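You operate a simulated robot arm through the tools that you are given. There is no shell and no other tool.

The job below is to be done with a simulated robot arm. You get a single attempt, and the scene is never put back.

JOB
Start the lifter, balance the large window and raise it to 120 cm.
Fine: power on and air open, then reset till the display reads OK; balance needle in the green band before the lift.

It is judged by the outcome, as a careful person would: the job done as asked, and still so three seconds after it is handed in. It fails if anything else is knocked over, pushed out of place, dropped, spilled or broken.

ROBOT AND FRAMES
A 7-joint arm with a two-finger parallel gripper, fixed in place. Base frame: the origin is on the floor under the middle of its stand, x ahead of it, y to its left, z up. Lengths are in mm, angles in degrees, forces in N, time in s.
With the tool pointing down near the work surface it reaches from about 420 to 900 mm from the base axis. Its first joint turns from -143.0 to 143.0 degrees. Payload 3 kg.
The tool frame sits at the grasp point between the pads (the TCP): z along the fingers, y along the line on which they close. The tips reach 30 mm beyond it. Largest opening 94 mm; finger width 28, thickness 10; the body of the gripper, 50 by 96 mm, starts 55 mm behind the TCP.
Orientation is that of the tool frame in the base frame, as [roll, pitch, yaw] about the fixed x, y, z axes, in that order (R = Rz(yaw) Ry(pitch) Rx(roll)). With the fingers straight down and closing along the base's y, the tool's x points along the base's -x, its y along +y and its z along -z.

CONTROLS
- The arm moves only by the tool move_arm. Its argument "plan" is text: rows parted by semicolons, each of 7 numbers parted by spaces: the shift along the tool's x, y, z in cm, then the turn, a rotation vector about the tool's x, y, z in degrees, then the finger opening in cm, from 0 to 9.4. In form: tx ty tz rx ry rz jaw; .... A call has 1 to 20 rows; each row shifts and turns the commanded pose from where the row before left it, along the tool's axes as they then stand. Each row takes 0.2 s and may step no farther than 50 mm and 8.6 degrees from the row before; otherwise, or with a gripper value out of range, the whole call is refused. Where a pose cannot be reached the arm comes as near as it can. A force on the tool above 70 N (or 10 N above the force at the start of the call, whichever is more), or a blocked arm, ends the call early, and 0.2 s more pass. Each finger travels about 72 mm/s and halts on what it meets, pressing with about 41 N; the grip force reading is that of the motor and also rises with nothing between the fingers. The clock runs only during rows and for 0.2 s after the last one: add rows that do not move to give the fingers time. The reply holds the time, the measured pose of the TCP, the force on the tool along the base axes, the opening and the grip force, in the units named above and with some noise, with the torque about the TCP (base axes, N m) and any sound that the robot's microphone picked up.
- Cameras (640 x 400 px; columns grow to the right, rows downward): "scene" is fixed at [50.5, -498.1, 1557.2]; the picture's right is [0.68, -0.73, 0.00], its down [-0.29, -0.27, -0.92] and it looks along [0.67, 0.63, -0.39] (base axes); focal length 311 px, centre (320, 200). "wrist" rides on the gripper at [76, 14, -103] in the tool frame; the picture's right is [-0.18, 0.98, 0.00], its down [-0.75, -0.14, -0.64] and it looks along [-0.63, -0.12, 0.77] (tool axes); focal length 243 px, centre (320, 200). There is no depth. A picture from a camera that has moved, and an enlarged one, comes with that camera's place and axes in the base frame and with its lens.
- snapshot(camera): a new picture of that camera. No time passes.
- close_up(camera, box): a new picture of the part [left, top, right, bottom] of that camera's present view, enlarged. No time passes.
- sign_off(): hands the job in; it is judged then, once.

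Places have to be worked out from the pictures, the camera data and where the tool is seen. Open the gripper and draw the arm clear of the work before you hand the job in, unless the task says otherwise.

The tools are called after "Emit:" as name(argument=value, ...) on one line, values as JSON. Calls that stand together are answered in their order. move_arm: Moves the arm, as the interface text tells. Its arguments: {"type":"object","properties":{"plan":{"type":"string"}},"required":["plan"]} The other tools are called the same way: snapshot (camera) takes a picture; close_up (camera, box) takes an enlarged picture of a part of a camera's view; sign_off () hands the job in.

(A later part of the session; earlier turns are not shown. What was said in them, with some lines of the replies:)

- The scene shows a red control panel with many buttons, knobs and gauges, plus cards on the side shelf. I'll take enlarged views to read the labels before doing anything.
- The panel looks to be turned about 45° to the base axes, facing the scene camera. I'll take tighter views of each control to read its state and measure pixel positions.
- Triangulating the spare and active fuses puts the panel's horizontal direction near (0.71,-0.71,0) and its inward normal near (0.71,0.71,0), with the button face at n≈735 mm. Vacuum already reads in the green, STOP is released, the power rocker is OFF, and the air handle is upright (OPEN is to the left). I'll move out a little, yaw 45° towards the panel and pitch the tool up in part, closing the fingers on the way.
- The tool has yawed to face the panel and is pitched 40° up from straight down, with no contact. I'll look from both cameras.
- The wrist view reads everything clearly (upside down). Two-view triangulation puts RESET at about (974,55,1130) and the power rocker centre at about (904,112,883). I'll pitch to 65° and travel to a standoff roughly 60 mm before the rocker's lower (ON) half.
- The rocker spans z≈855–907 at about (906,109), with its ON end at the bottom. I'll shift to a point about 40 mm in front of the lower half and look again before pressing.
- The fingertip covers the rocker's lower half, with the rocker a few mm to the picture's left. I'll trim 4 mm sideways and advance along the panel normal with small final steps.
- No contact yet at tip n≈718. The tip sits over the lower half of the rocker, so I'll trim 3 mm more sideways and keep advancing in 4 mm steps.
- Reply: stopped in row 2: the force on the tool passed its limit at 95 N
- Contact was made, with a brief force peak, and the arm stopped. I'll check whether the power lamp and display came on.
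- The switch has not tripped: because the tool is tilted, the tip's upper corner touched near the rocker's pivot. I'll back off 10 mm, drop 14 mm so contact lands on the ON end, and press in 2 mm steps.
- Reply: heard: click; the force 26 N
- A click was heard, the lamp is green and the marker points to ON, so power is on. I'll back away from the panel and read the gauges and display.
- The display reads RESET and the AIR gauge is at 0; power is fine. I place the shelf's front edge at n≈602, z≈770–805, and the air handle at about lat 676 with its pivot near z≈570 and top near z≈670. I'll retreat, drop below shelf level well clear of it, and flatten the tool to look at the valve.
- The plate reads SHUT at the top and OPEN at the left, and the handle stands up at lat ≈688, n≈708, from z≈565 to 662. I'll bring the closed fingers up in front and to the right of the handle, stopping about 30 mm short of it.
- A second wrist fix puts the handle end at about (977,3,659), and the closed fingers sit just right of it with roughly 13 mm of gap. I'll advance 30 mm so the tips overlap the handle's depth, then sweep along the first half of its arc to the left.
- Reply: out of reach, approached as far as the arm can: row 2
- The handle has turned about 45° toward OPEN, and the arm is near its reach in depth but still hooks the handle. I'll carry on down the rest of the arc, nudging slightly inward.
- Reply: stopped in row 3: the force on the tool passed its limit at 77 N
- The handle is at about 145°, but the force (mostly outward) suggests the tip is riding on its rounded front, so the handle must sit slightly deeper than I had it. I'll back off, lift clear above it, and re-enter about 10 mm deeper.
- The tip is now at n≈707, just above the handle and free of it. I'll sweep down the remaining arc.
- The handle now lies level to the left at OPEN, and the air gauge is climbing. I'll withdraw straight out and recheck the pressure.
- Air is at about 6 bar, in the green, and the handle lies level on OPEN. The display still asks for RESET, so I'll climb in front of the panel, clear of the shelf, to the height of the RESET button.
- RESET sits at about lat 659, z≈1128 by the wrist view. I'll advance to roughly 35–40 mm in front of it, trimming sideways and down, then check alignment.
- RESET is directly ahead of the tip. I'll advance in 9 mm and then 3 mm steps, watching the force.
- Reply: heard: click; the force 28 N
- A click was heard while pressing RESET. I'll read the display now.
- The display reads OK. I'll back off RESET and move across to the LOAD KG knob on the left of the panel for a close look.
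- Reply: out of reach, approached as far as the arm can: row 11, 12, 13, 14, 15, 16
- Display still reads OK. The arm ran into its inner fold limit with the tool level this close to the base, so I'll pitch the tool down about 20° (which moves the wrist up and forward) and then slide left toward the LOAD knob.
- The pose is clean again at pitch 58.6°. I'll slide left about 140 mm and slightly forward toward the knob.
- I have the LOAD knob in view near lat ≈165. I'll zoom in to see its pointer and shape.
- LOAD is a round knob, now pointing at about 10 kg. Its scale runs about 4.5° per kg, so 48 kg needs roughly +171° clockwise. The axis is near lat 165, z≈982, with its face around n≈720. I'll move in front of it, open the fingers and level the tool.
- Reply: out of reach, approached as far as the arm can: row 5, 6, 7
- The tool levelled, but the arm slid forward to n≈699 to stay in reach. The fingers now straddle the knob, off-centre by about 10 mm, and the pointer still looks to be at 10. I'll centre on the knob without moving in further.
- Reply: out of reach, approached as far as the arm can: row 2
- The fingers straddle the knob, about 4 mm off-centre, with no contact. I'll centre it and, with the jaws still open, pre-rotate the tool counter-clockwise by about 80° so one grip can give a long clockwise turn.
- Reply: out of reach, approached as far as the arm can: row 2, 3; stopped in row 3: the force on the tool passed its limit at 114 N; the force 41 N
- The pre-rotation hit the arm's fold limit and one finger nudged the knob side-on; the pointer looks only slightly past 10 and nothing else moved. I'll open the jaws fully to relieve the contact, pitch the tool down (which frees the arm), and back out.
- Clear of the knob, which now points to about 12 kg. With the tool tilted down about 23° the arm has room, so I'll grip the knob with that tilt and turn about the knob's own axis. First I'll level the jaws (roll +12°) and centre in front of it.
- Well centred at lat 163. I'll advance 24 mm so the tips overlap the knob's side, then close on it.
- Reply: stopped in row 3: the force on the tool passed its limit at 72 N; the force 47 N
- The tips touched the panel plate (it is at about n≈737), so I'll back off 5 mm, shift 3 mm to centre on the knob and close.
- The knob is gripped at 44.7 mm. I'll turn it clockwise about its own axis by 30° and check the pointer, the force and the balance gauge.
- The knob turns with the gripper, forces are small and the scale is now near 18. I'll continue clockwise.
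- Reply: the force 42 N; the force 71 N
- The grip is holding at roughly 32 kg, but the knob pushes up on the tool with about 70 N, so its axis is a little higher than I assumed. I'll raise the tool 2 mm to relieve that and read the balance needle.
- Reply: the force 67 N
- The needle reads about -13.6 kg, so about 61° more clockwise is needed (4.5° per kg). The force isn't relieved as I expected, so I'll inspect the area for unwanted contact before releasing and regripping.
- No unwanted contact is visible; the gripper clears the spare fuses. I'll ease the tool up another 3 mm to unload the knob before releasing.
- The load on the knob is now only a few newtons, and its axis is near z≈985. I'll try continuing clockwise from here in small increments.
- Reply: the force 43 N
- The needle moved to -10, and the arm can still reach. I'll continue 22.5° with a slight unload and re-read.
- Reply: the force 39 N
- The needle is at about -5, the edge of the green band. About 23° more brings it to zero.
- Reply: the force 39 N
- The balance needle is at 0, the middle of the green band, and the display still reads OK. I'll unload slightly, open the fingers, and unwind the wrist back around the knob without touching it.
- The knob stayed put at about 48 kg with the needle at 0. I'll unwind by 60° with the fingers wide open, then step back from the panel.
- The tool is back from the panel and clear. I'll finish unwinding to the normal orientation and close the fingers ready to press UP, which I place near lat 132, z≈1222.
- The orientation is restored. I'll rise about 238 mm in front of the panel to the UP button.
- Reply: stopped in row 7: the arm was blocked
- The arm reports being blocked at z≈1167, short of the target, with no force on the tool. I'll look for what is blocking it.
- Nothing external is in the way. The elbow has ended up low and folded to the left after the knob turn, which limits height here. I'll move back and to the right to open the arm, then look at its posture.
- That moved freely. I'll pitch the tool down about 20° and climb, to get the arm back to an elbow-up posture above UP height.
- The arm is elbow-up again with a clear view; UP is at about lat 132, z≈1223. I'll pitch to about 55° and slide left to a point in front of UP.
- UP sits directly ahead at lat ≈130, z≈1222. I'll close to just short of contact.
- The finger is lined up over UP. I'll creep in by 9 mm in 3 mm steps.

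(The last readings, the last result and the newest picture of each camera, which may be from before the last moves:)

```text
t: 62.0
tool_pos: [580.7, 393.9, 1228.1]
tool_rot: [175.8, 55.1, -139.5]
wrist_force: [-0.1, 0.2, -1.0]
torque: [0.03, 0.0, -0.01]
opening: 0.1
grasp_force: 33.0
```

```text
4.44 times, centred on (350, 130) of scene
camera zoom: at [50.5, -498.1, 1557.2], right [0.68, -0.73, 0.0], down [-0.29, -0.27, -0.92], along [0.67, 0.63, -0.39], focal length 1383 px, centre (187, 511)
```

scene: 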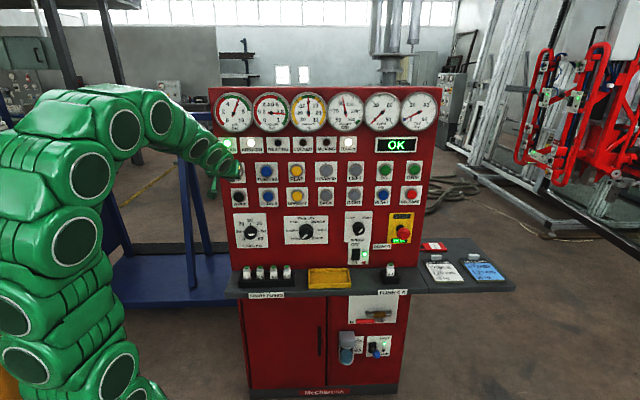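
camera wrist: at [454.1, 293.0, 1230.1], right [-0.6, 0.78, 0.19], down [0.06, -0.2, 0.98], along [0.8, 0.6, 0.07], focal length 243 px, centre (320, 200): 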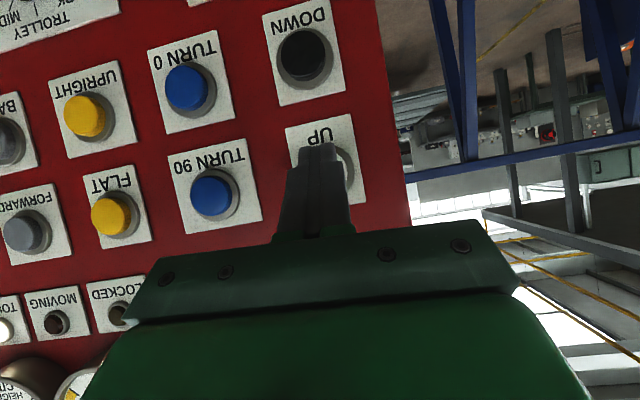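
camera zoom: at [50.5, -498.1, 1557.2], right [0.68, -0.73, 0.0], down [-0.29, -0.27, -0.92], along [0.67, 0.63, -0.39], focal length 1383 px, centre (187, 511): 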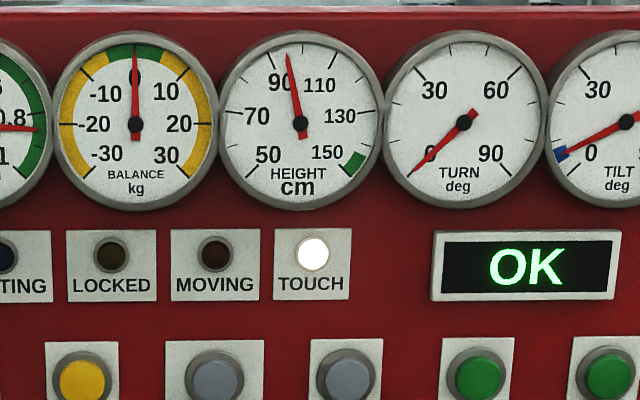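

No contact yet, and height is steady at about 96 cm. I'll push in a further 4 mm in 2 mm steps.

Emit:
move_arm(plan="-0.115 0 0.164 0 0 0 0; -0.115 0 0.164 0 0 0 0")

Emit:
close_up(camera="scene", box=[280, 85, 420, 175])

```text
t: 62.6
tool_pos: [583.8, 398.4, 1230.3]
tool_rot: [175.8, 55.1, -139.6]
wrist_force: [-2.3, -2.2, -1.0]
torque: [-0.04, 0.02, 0.01]
opening: 0.0
grasp_force: 32.7
heard: click
```

```text
4.44 times, centred on (350, 130) of scene
camera zoom: at [50.5, -498.1, 1557.2], right [0.68, -0.73, 0.0], down [-0.29, -0.27, -0.92], along [0.67, 0.63, -0.39], focal length 1383 px, centre (187, 511)
```

zoom: 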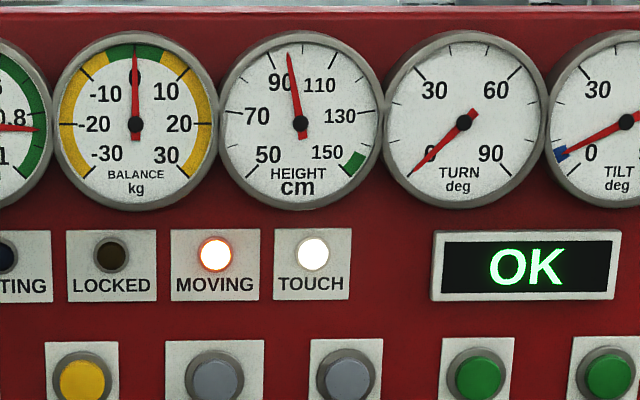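

MOVING is lit, so the lift has begun. I'll hold for 0.4 s and gauge the speed.

Emit:
move_arm(plan="0 0 0 0 0 0 0; 0 0 0 0 0 0 0")

Emit:
close_up(camera="scene", box=[280, 85, 420, 175])

```text
t: 63.2
tool_pos: [584.2, 399.1, 1228.4]
tool_rot: [175.8, 55.1, -139.5]
wrist_force: [-0.8, -2.0, -1.0]
torque: [-0.01, 0.06, -0.01]
opening: 0.3
grasp_force: 32.5
```

```text
4.44 times, centred on (350, 130) of scene
camera zoom: at [50.5, -498.1, 1557.2], right [0.68, -0.73, 0.0], down [-0.29, -0.27, -0.92], along [0.67, 0.63, -0.39], focal length 1383 px, centre (187, 511)
```

zoom: 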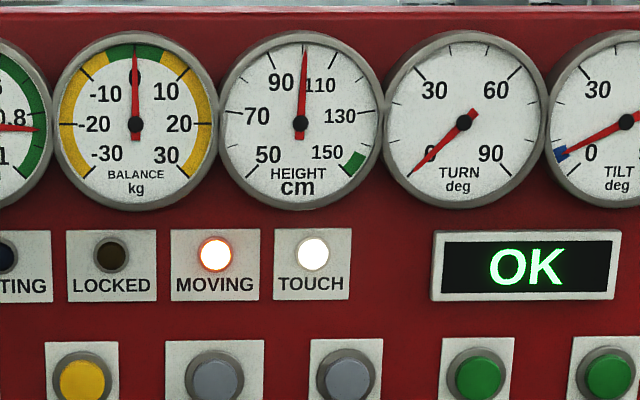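

Height is about 102 cm, rising near 9 cm/s. I'll hold for another 1.0 s and recheck.

Emit:
move_arm(plan="0 0 0 0 0 0 0; 0 0 0 0 0 0 0; 0 0 0 0 0 0 0; 0 0 0 0 0 0 0")

Emit:
close_up(camera="scene", box=[310, 85, 380, 135])

```text
t: 64.2
tool_pos: [583.4, 398.3, 1229.8]
tool_rot: [175.9, 55.2, -139.5]
wrist_force: [-2.1, -2.0, 0.3]
torque: [0.02, 0.03, -0.02]
opening: 0.0
grasp_force: 33.3
```

```text
8.00 times, centred on (345, 110) of scene
camera zoom: at [50.5, -498.1, 1557.2], right [0.68, -0.73, 0.0], down [-0.29, -0.27, -0.92], along [0.67, 0.63, -0.39], focal length 2489 px, centre (120, 920)
```

zoom: 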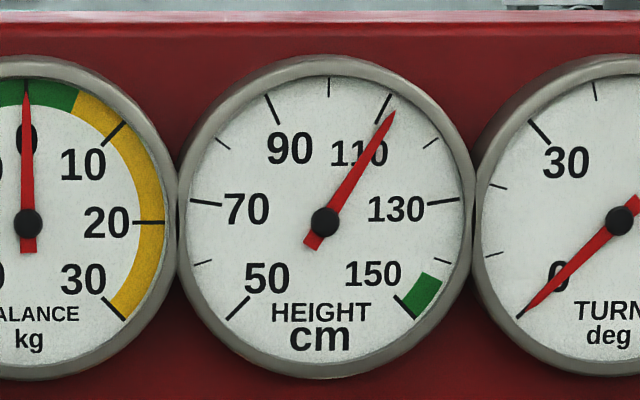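

Height is about 111.7 cm, rising about 10 cm/s. I'll hold 0.4 s more, release short of the target, and see where it settles.

Emit:
move_arm(plan="0 0 0 0 0 0 0; 0 0 0 0 0 0 0; 0.345 0 -0.492 0 0 0 0; 0 0 0 0 0 0 0")

Emit:
close_up(camera="scene", box=[310, 85, 380, 135])

Emit:
close_up(camera="scene", box=[200, 80, 440, 230])

```text
t: 65.2
tool_pos: [579.1, 393.6, 1228.5]
tool_rot: [175.7, 55.1, -139.6]
wrist_force: [0.3, -0.9, -0.5]
torque: [-0.02, 0.02, -0.01]
opening: 0.2
grasp_force: 32.8
```

```text
8.00 times, centred on (345, 110) of scene
camera zoom: at [50.5, -498.1, 1557.2], right [0.68, -0.73, 0.0], down [-0.29, -0.27, -0.92], along [0.67, 0.63, -0.39], focal length 2489 px, centre (120, 920)
```

zoom: 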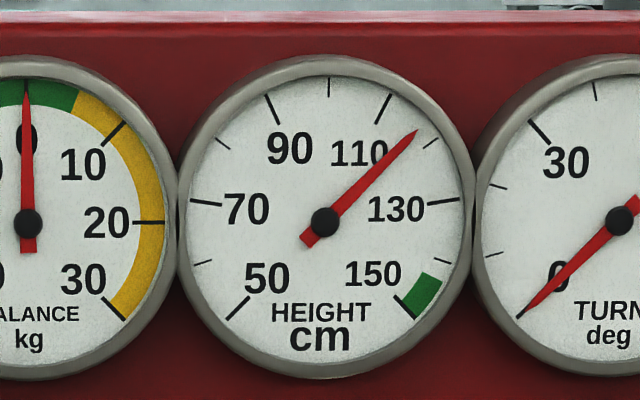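

```text
2.67 times, centred on (320, 155) of scene
camera zoom: at [50.5, -498.1, 1557.2], right [0.68, -0.73, 0.0], down [-0.29, -0.27, -0.92], along [0.67, 0.63, -0.39], focal length 830 px, centre (320, 320)
```

zoom: 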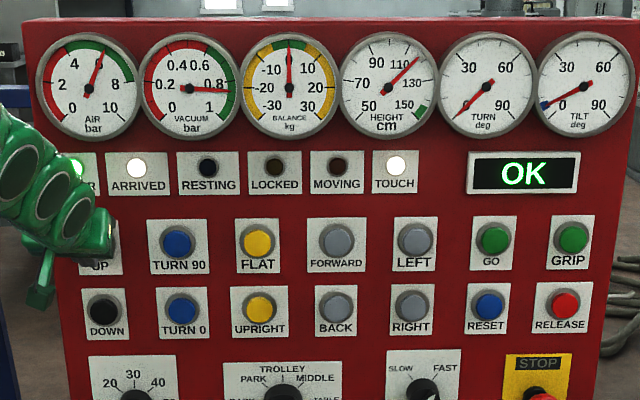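

It stopped at about 116.8 cm with no coasting. A short press of roughly 0.3 s should add about 3 cm.

Emit:
move_arm(plan="-0.345 0 0.492 0 0 0 0; 0 0 0 0 0 0 0; 0.345 0 -0.492 0 0 0 0; 0 0 0 0 0 0 0")

Emit:
close_up(camera="scene", box=[310, 85, 380, 135])

```text
t: 66.2
tool_pos: [578.3, 393.8, 1229.7]
tool_rot: [175.7, 55.1, -139.6]
wrist_force: [0.7, -0.3, -0.1]
torque: [0.01, 0.0, 0.03]
opening: 0.1
grasp_force: 33.2
```

```text
8.00 times, centred on (345, 110) of scene
camera zoom: at [50.5, -498.1, 1557.2], right [0.68, -0.73, 0.0], down [-0.29, -0.27, -0.92], along [0.67, 0.63, -0.39], focal length 2489 px, centre (120, 920)
```

zoom: 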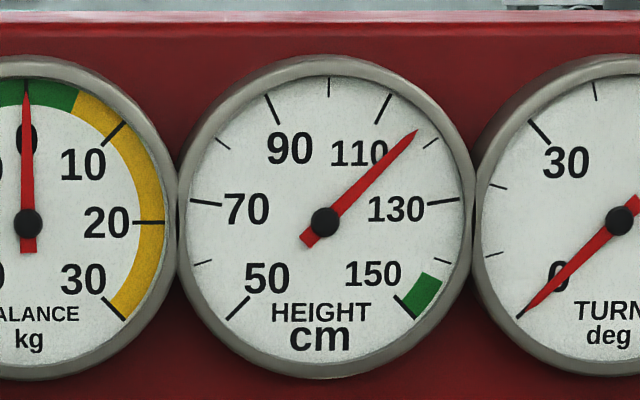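

The needle didn't move, so that press wasn't quite deep enough. I'll repeat it 1.5 mm deeper.

Emit:
move_arm(plan="-0.43 0 0.615 0 0 0 0; 0 0 0 0 0 0 0; 0.43 0 -0.615 0 0 0 0; 0 0 0 0 0 0 0")

Emit:
close_up(camera="scene", box=[310, 85, 380, 135])

```text
t: 67.2
tool_pos: [578.1, 393.5, 1228.4]
tool_rot: [175.8, 55.1, -139.7]
wrist_force: [-0.4, -0.7, -0.3]
torque: [-0.01, -0.03, -0.01]
opening: 0.0
grasp_force: 33.1
heard: click
```

```text
8.00 times, centred on (345, 110) of scene
camera zoom: at [50.5, -498.1, 1557.2], right [0.68, -0.73, 0.0], down [-0.29, -0.27, -0.92], along [0.67, 0.63, -0.39], focal length 2489 px, centre (120, 920)
```

zoom: 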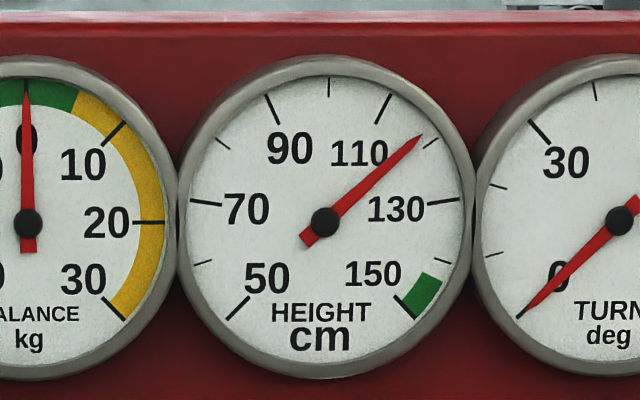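

Height is now about 118 cm. Another, very slightly deeper pulse should add close to 2 cm.

Emit:
move_arm(plan="-0.475 0 0.68 0 0 0 0; 0 0 0 0 0 0 0; 0.475 0 -0.68 0 0 0 0; 0 0 0 0 0 0 0")

Emit:
close_up(camera="scene", box=[310, 85, 380, 135])

```text
t: 68.2
tool_pos: [578.4, 393.9, 1229.9]
tool_rot: [175.8, 55.1, -139.6]
wrist_force: [-0.3, 0.4, -0.1]
torque: [0.01, -0.03, -0.01]
opening: 0.0
grasp_force: 33.2
heard: click
```

```text
8.00 times, centred on (345, 110) of scene
camera zoom: at [50.5, -498.1, 1557.2], right [0.68, -0.73, 0.0], down [-0.29, -0.27, -0.92], along [0.67, 0.63, -0.39], focal length 2489 px, centre (120, 920)
```

zoom: 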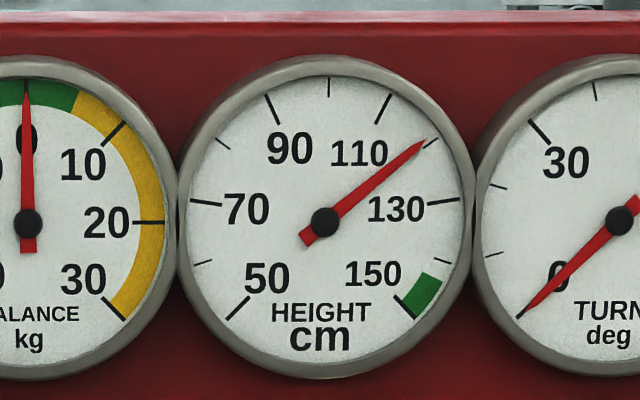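

Height is about 119 cm. I'll give one more pulse of the same kind.

Emit:
move_arm(plan="-0.475 0 0.68 0 0 0 0; 0 0 0 0 0 0 0; 0.475 0 -0.68 0 0 0 0; 0 0 0 0 0 0 0")

Emit:
close_up(camera="scene", box=[328, 92, 368, 120])

```text
t: 69.2
tool_pos: [578.0, 393.9, 1230.2]
tool_rot: [175.7, 55.0, -139.5]
wrist_force: [0.3, 0.3, -1.2]
torque: [-0.01, 0.03, -0.01]
opening: 0.0
grasp_force: 33.1
heard: click
```

```text
14.29 times, centred on (348, 106) of scene
camera zoom: at [50.5, -498.1, 1557.2], right [0.68, -0.73, 0.0], down [-0.29, -0.27, -0.92], along [0.67, 0.63, -0.39], focal length 4445 px, centre (-80, 1543)
```

zoom: 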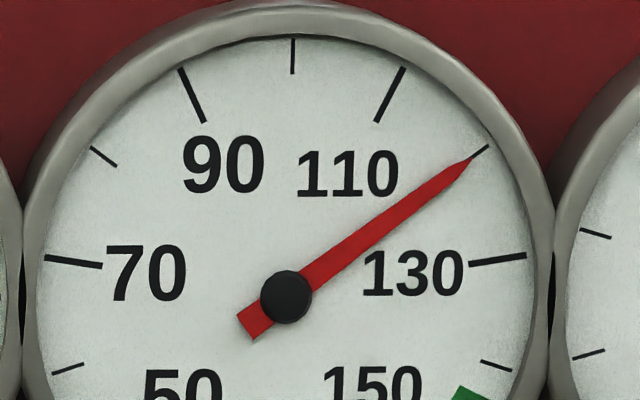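

The needle now lines up with the 120 tick (about 119.7 cm), with balance centred and the display OK. I'll back away from the panel, move to the right to a roomy posture and open the gripper.

Emit:
move_arm(plan="1.0 0 -1.43 0 0 0 0; 1.43 0 -2.05 0 0 0 0; 0.5 -3 -0.7 0 0 0 3; 0.5 -3 -0.7 0 0 0 6; 0.5 -3 -0.7 0 0 0 9.4; 0.5 -3 -0.7 0 0 0 9.4; 0 0 0 0 0 0 9.4")

Emit:
snapshot(camera="scene")

Emit:
close_up(camera="scene", box=[200, 80, 440, 230])

```text
t: 70.8
tool_pos: [606.6, 252.8, 1224.2]
tool_rot: [175.8, 55.2, -139.5]
wrist_force: [-0.3, 0.8, -0.2]
torque: [-0.01, -0.03, -0.01]
opening: 94.1
grasp_force: 0.0
```

```text
taken
```

scene: 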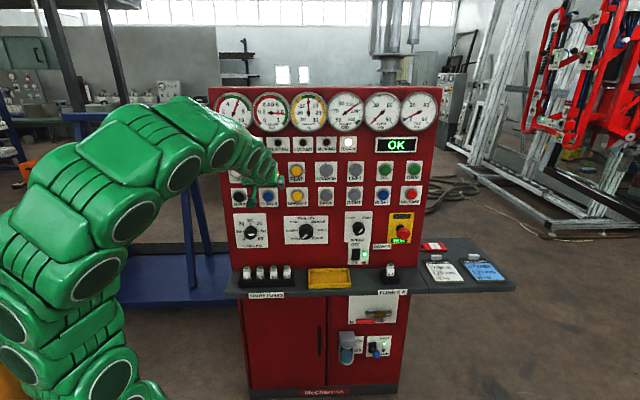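

```text
2.67 times, centred on (320, 155) of scene
camera zoom: at [50.5, -498.1, 1557.2], right [0.68, -0.73, 0.0], down [-0.29, -0.27, -0.92], along [0.67, 0.63, -0.39], focal length 830 px, centre (320, 320)
```

zoom: 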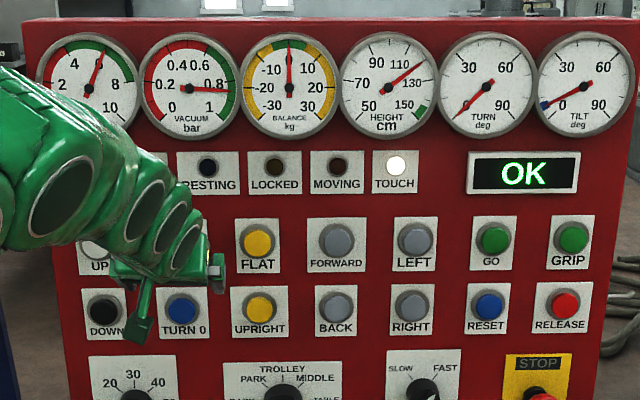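

The lifter has visibly risen and everything reads correctly. I'll draw the arm further back and up, and let several seconds pass to confirm the state holds.

Emit:
move_arm(plan="0 -2 -1 0 7 0 9.4; 0 -2 -1 0 7 0 9.4; 0 -2 -1 0 7 0 9.4; -1.5 -1 -3.5 0 0 0 9.4; -1.5 -1 -3.5 0 0 0 9.4; -1 -1 -3 0 0 0 9.4; 0 0 0 0 0 0 9.4; 0 0 0 0 0 0 9.4; 0 0 0 0 0 0 9.4; 0 0 0 0 0 0 9.4; 0 0 0 0 0 0 9.4; 0 0 0 0 0 0 9.4; 0 0 0 0 0 0 9.4; 0 0 0 0 0 0 9.4; 0 0 0 0 0 0 9.4; 0 0 0 0 0 0 9.4")

Emit:
snapshot(camera="scene")

Emit:
close_up(camera="scene", box=[328, 92, 368, 120])

Emit:
close_up(camera="scene", box=[220, 200, 520, 400])

Emit:
close_up(camera="scene", box=[200, 80, 440, 230])

```text
t: 74.2
tool_pos: [640.0, 154.6, 1343.7]
tool_rot: [177.1, 34.1, -137.7]
wrist_force: [-0.6, 0.5, -1.5]
torque: [-0.01, 0.01, 0.01]
opening: 94.2
grasp_force: 0.0
```

```text
taken
```

scene: 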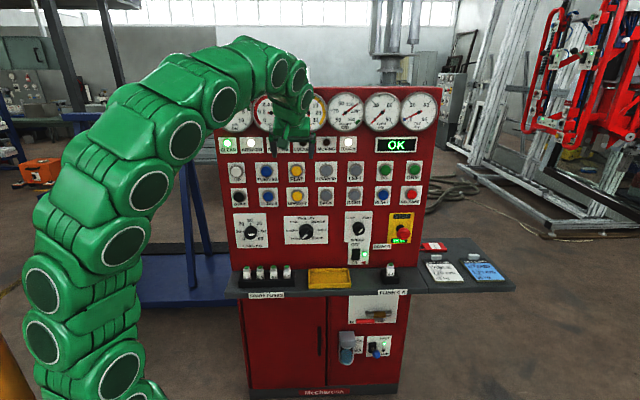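

```text
14.29 times, centred on (348, 106) of scene
camera zoom: at [50.5, -498.1, 1557.2], right [0.68, -0.73, 0.0], down [-0.29, -0.27, -0.92], along [0.67, 0.63, -0.39], focal length 4445 px, centre (-80, 1543)
```

zoom: 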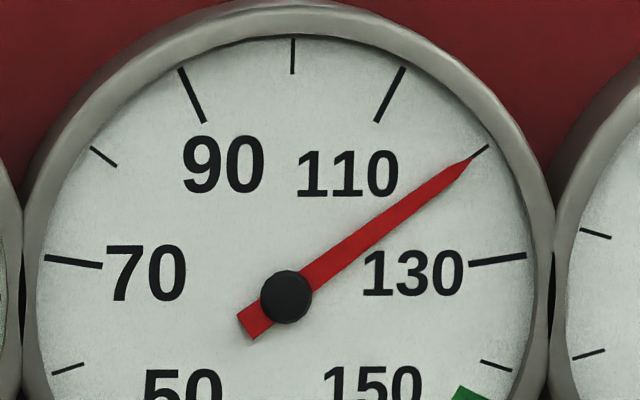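

```text
2.00 times, centred on (370, 300) of scene
camera zoom: at [50.5, -498.1, 1557.2], right [0.68, -0.73, 0.0], down [-0.29, -0.27, -0.92], along [0.67, 0.63, -0.39], focal length 622 px, centre (220, 0)
```

zoom: 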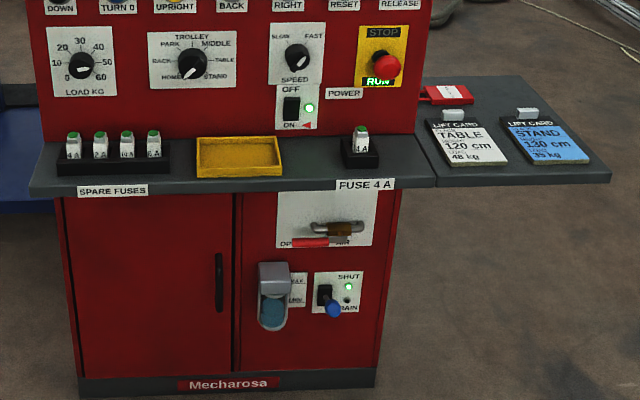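

```text
2.67 times, centred on (320, 155) of scene
camera zoom: at [50.5, -498.1, 1557.2], right [0.68, -0.73, 0.0], down [-0.29, -0.27, -0.92], along [0.67, 0.63, -0.39], focal length 830 px, centre (320, 320)
```

zoom: 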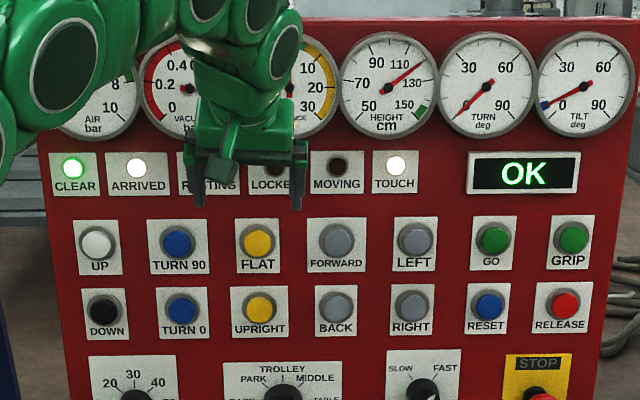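

All is stable: 120 cm, display OK, and the fuses, tray, cards and other controls are undisturbed. I'll pull the arm a further 90 mm back from the panel and confirm the remaining gauges once more.

Emit:
move_arm(plan="3.73 0 -2.52 0 0 0 9.4; 3.73 0 -2.52 0 0 0 9.4; 0 -3 0 0 0 0 9.4; 0 -3 0 0 0 0 9.4; 0 0 0 0 0 0 9.4")

Emit:
snapshot(camera="scene")

Emit:
snapshot(camera="wrist")

```text
t: 75.5
tool_pos: [616.4, 47.9, 1343.2]
tool_rot: [177.0, 34.1, -137.7]
wrist_force: [-0.3, 0.4, 0.8]
torque: [0.01, -0.02, 0.03]
opening: 94.1
grasp_force: 0.1
```

```text
taken
```

scene: 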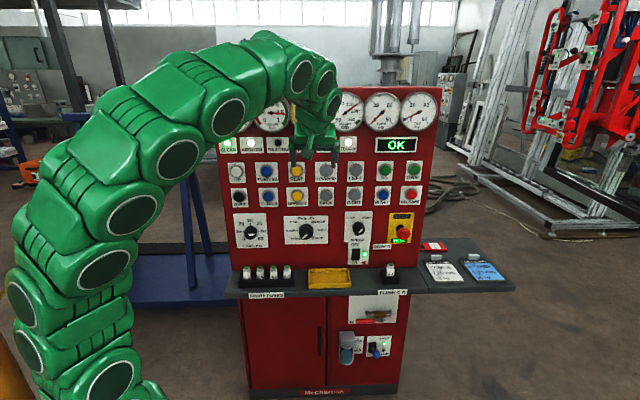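

```text
taken
camera wrist: at [520.8, -24.5, 1384.0], right [-0.57, 0.81, 0.14], down [0.32, 0.05, 0.95], along [0.76, 0.58, -0.28], focal length 243 px, centre (320, 200)
```

wrist: 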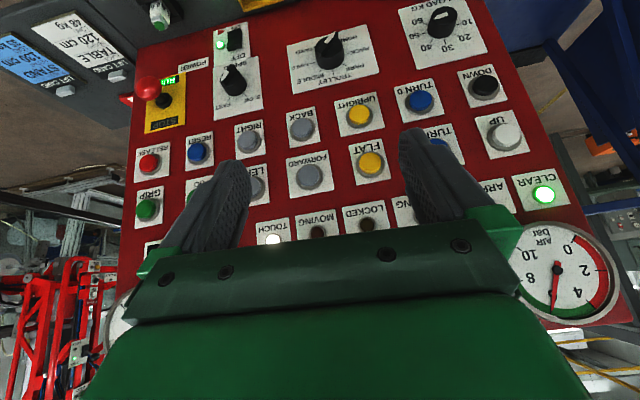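

Power is on, air is about 6 bar, and the display shows OK. The load is set near 48 kg; the balance needle was in the green before and after the lift. The height sits at about 120 cm. The gripper is open and the arm is clear of the panel, so I'm handing the job in.

Emit:
sign_off()

```text
The job is handed in.
```

The lifter is running, the large window is balanced, and it is raised to about 120 cm. I've handed the job in; no verdict has come back yet.

- **Start-up:** Power is on and the air valve is fully open, with the gauge at about 6 bar. One press of RESET brought the display to OK.
- **Balance:** I turned the LOAD knob to about 48 kg, the load on the card with the 120 cm height. The needle was at 0, the middle of the green band, before the lift and still there just after it.
- **Height:** The gauge needle lines up with the 120 mark (I read about 119.7 cm). It held steady over the roughly five seconds I watched before my last close reading.
- **Contacts along the way:** The fingers briefly pressed harder than planned on three things:
  - The power switch, before it tripped.
  - The air handle.
  - The LOAD knob and the plate around it; this nudged the knob from about 10 to 12 kg before I set it.

  None of them shows any damage, and the fuses, tray, lift cards and other controls look undisturbed.

The speed selector is still on FAST, as I found it. The gripper is open and the arm is drawn back from the panel.
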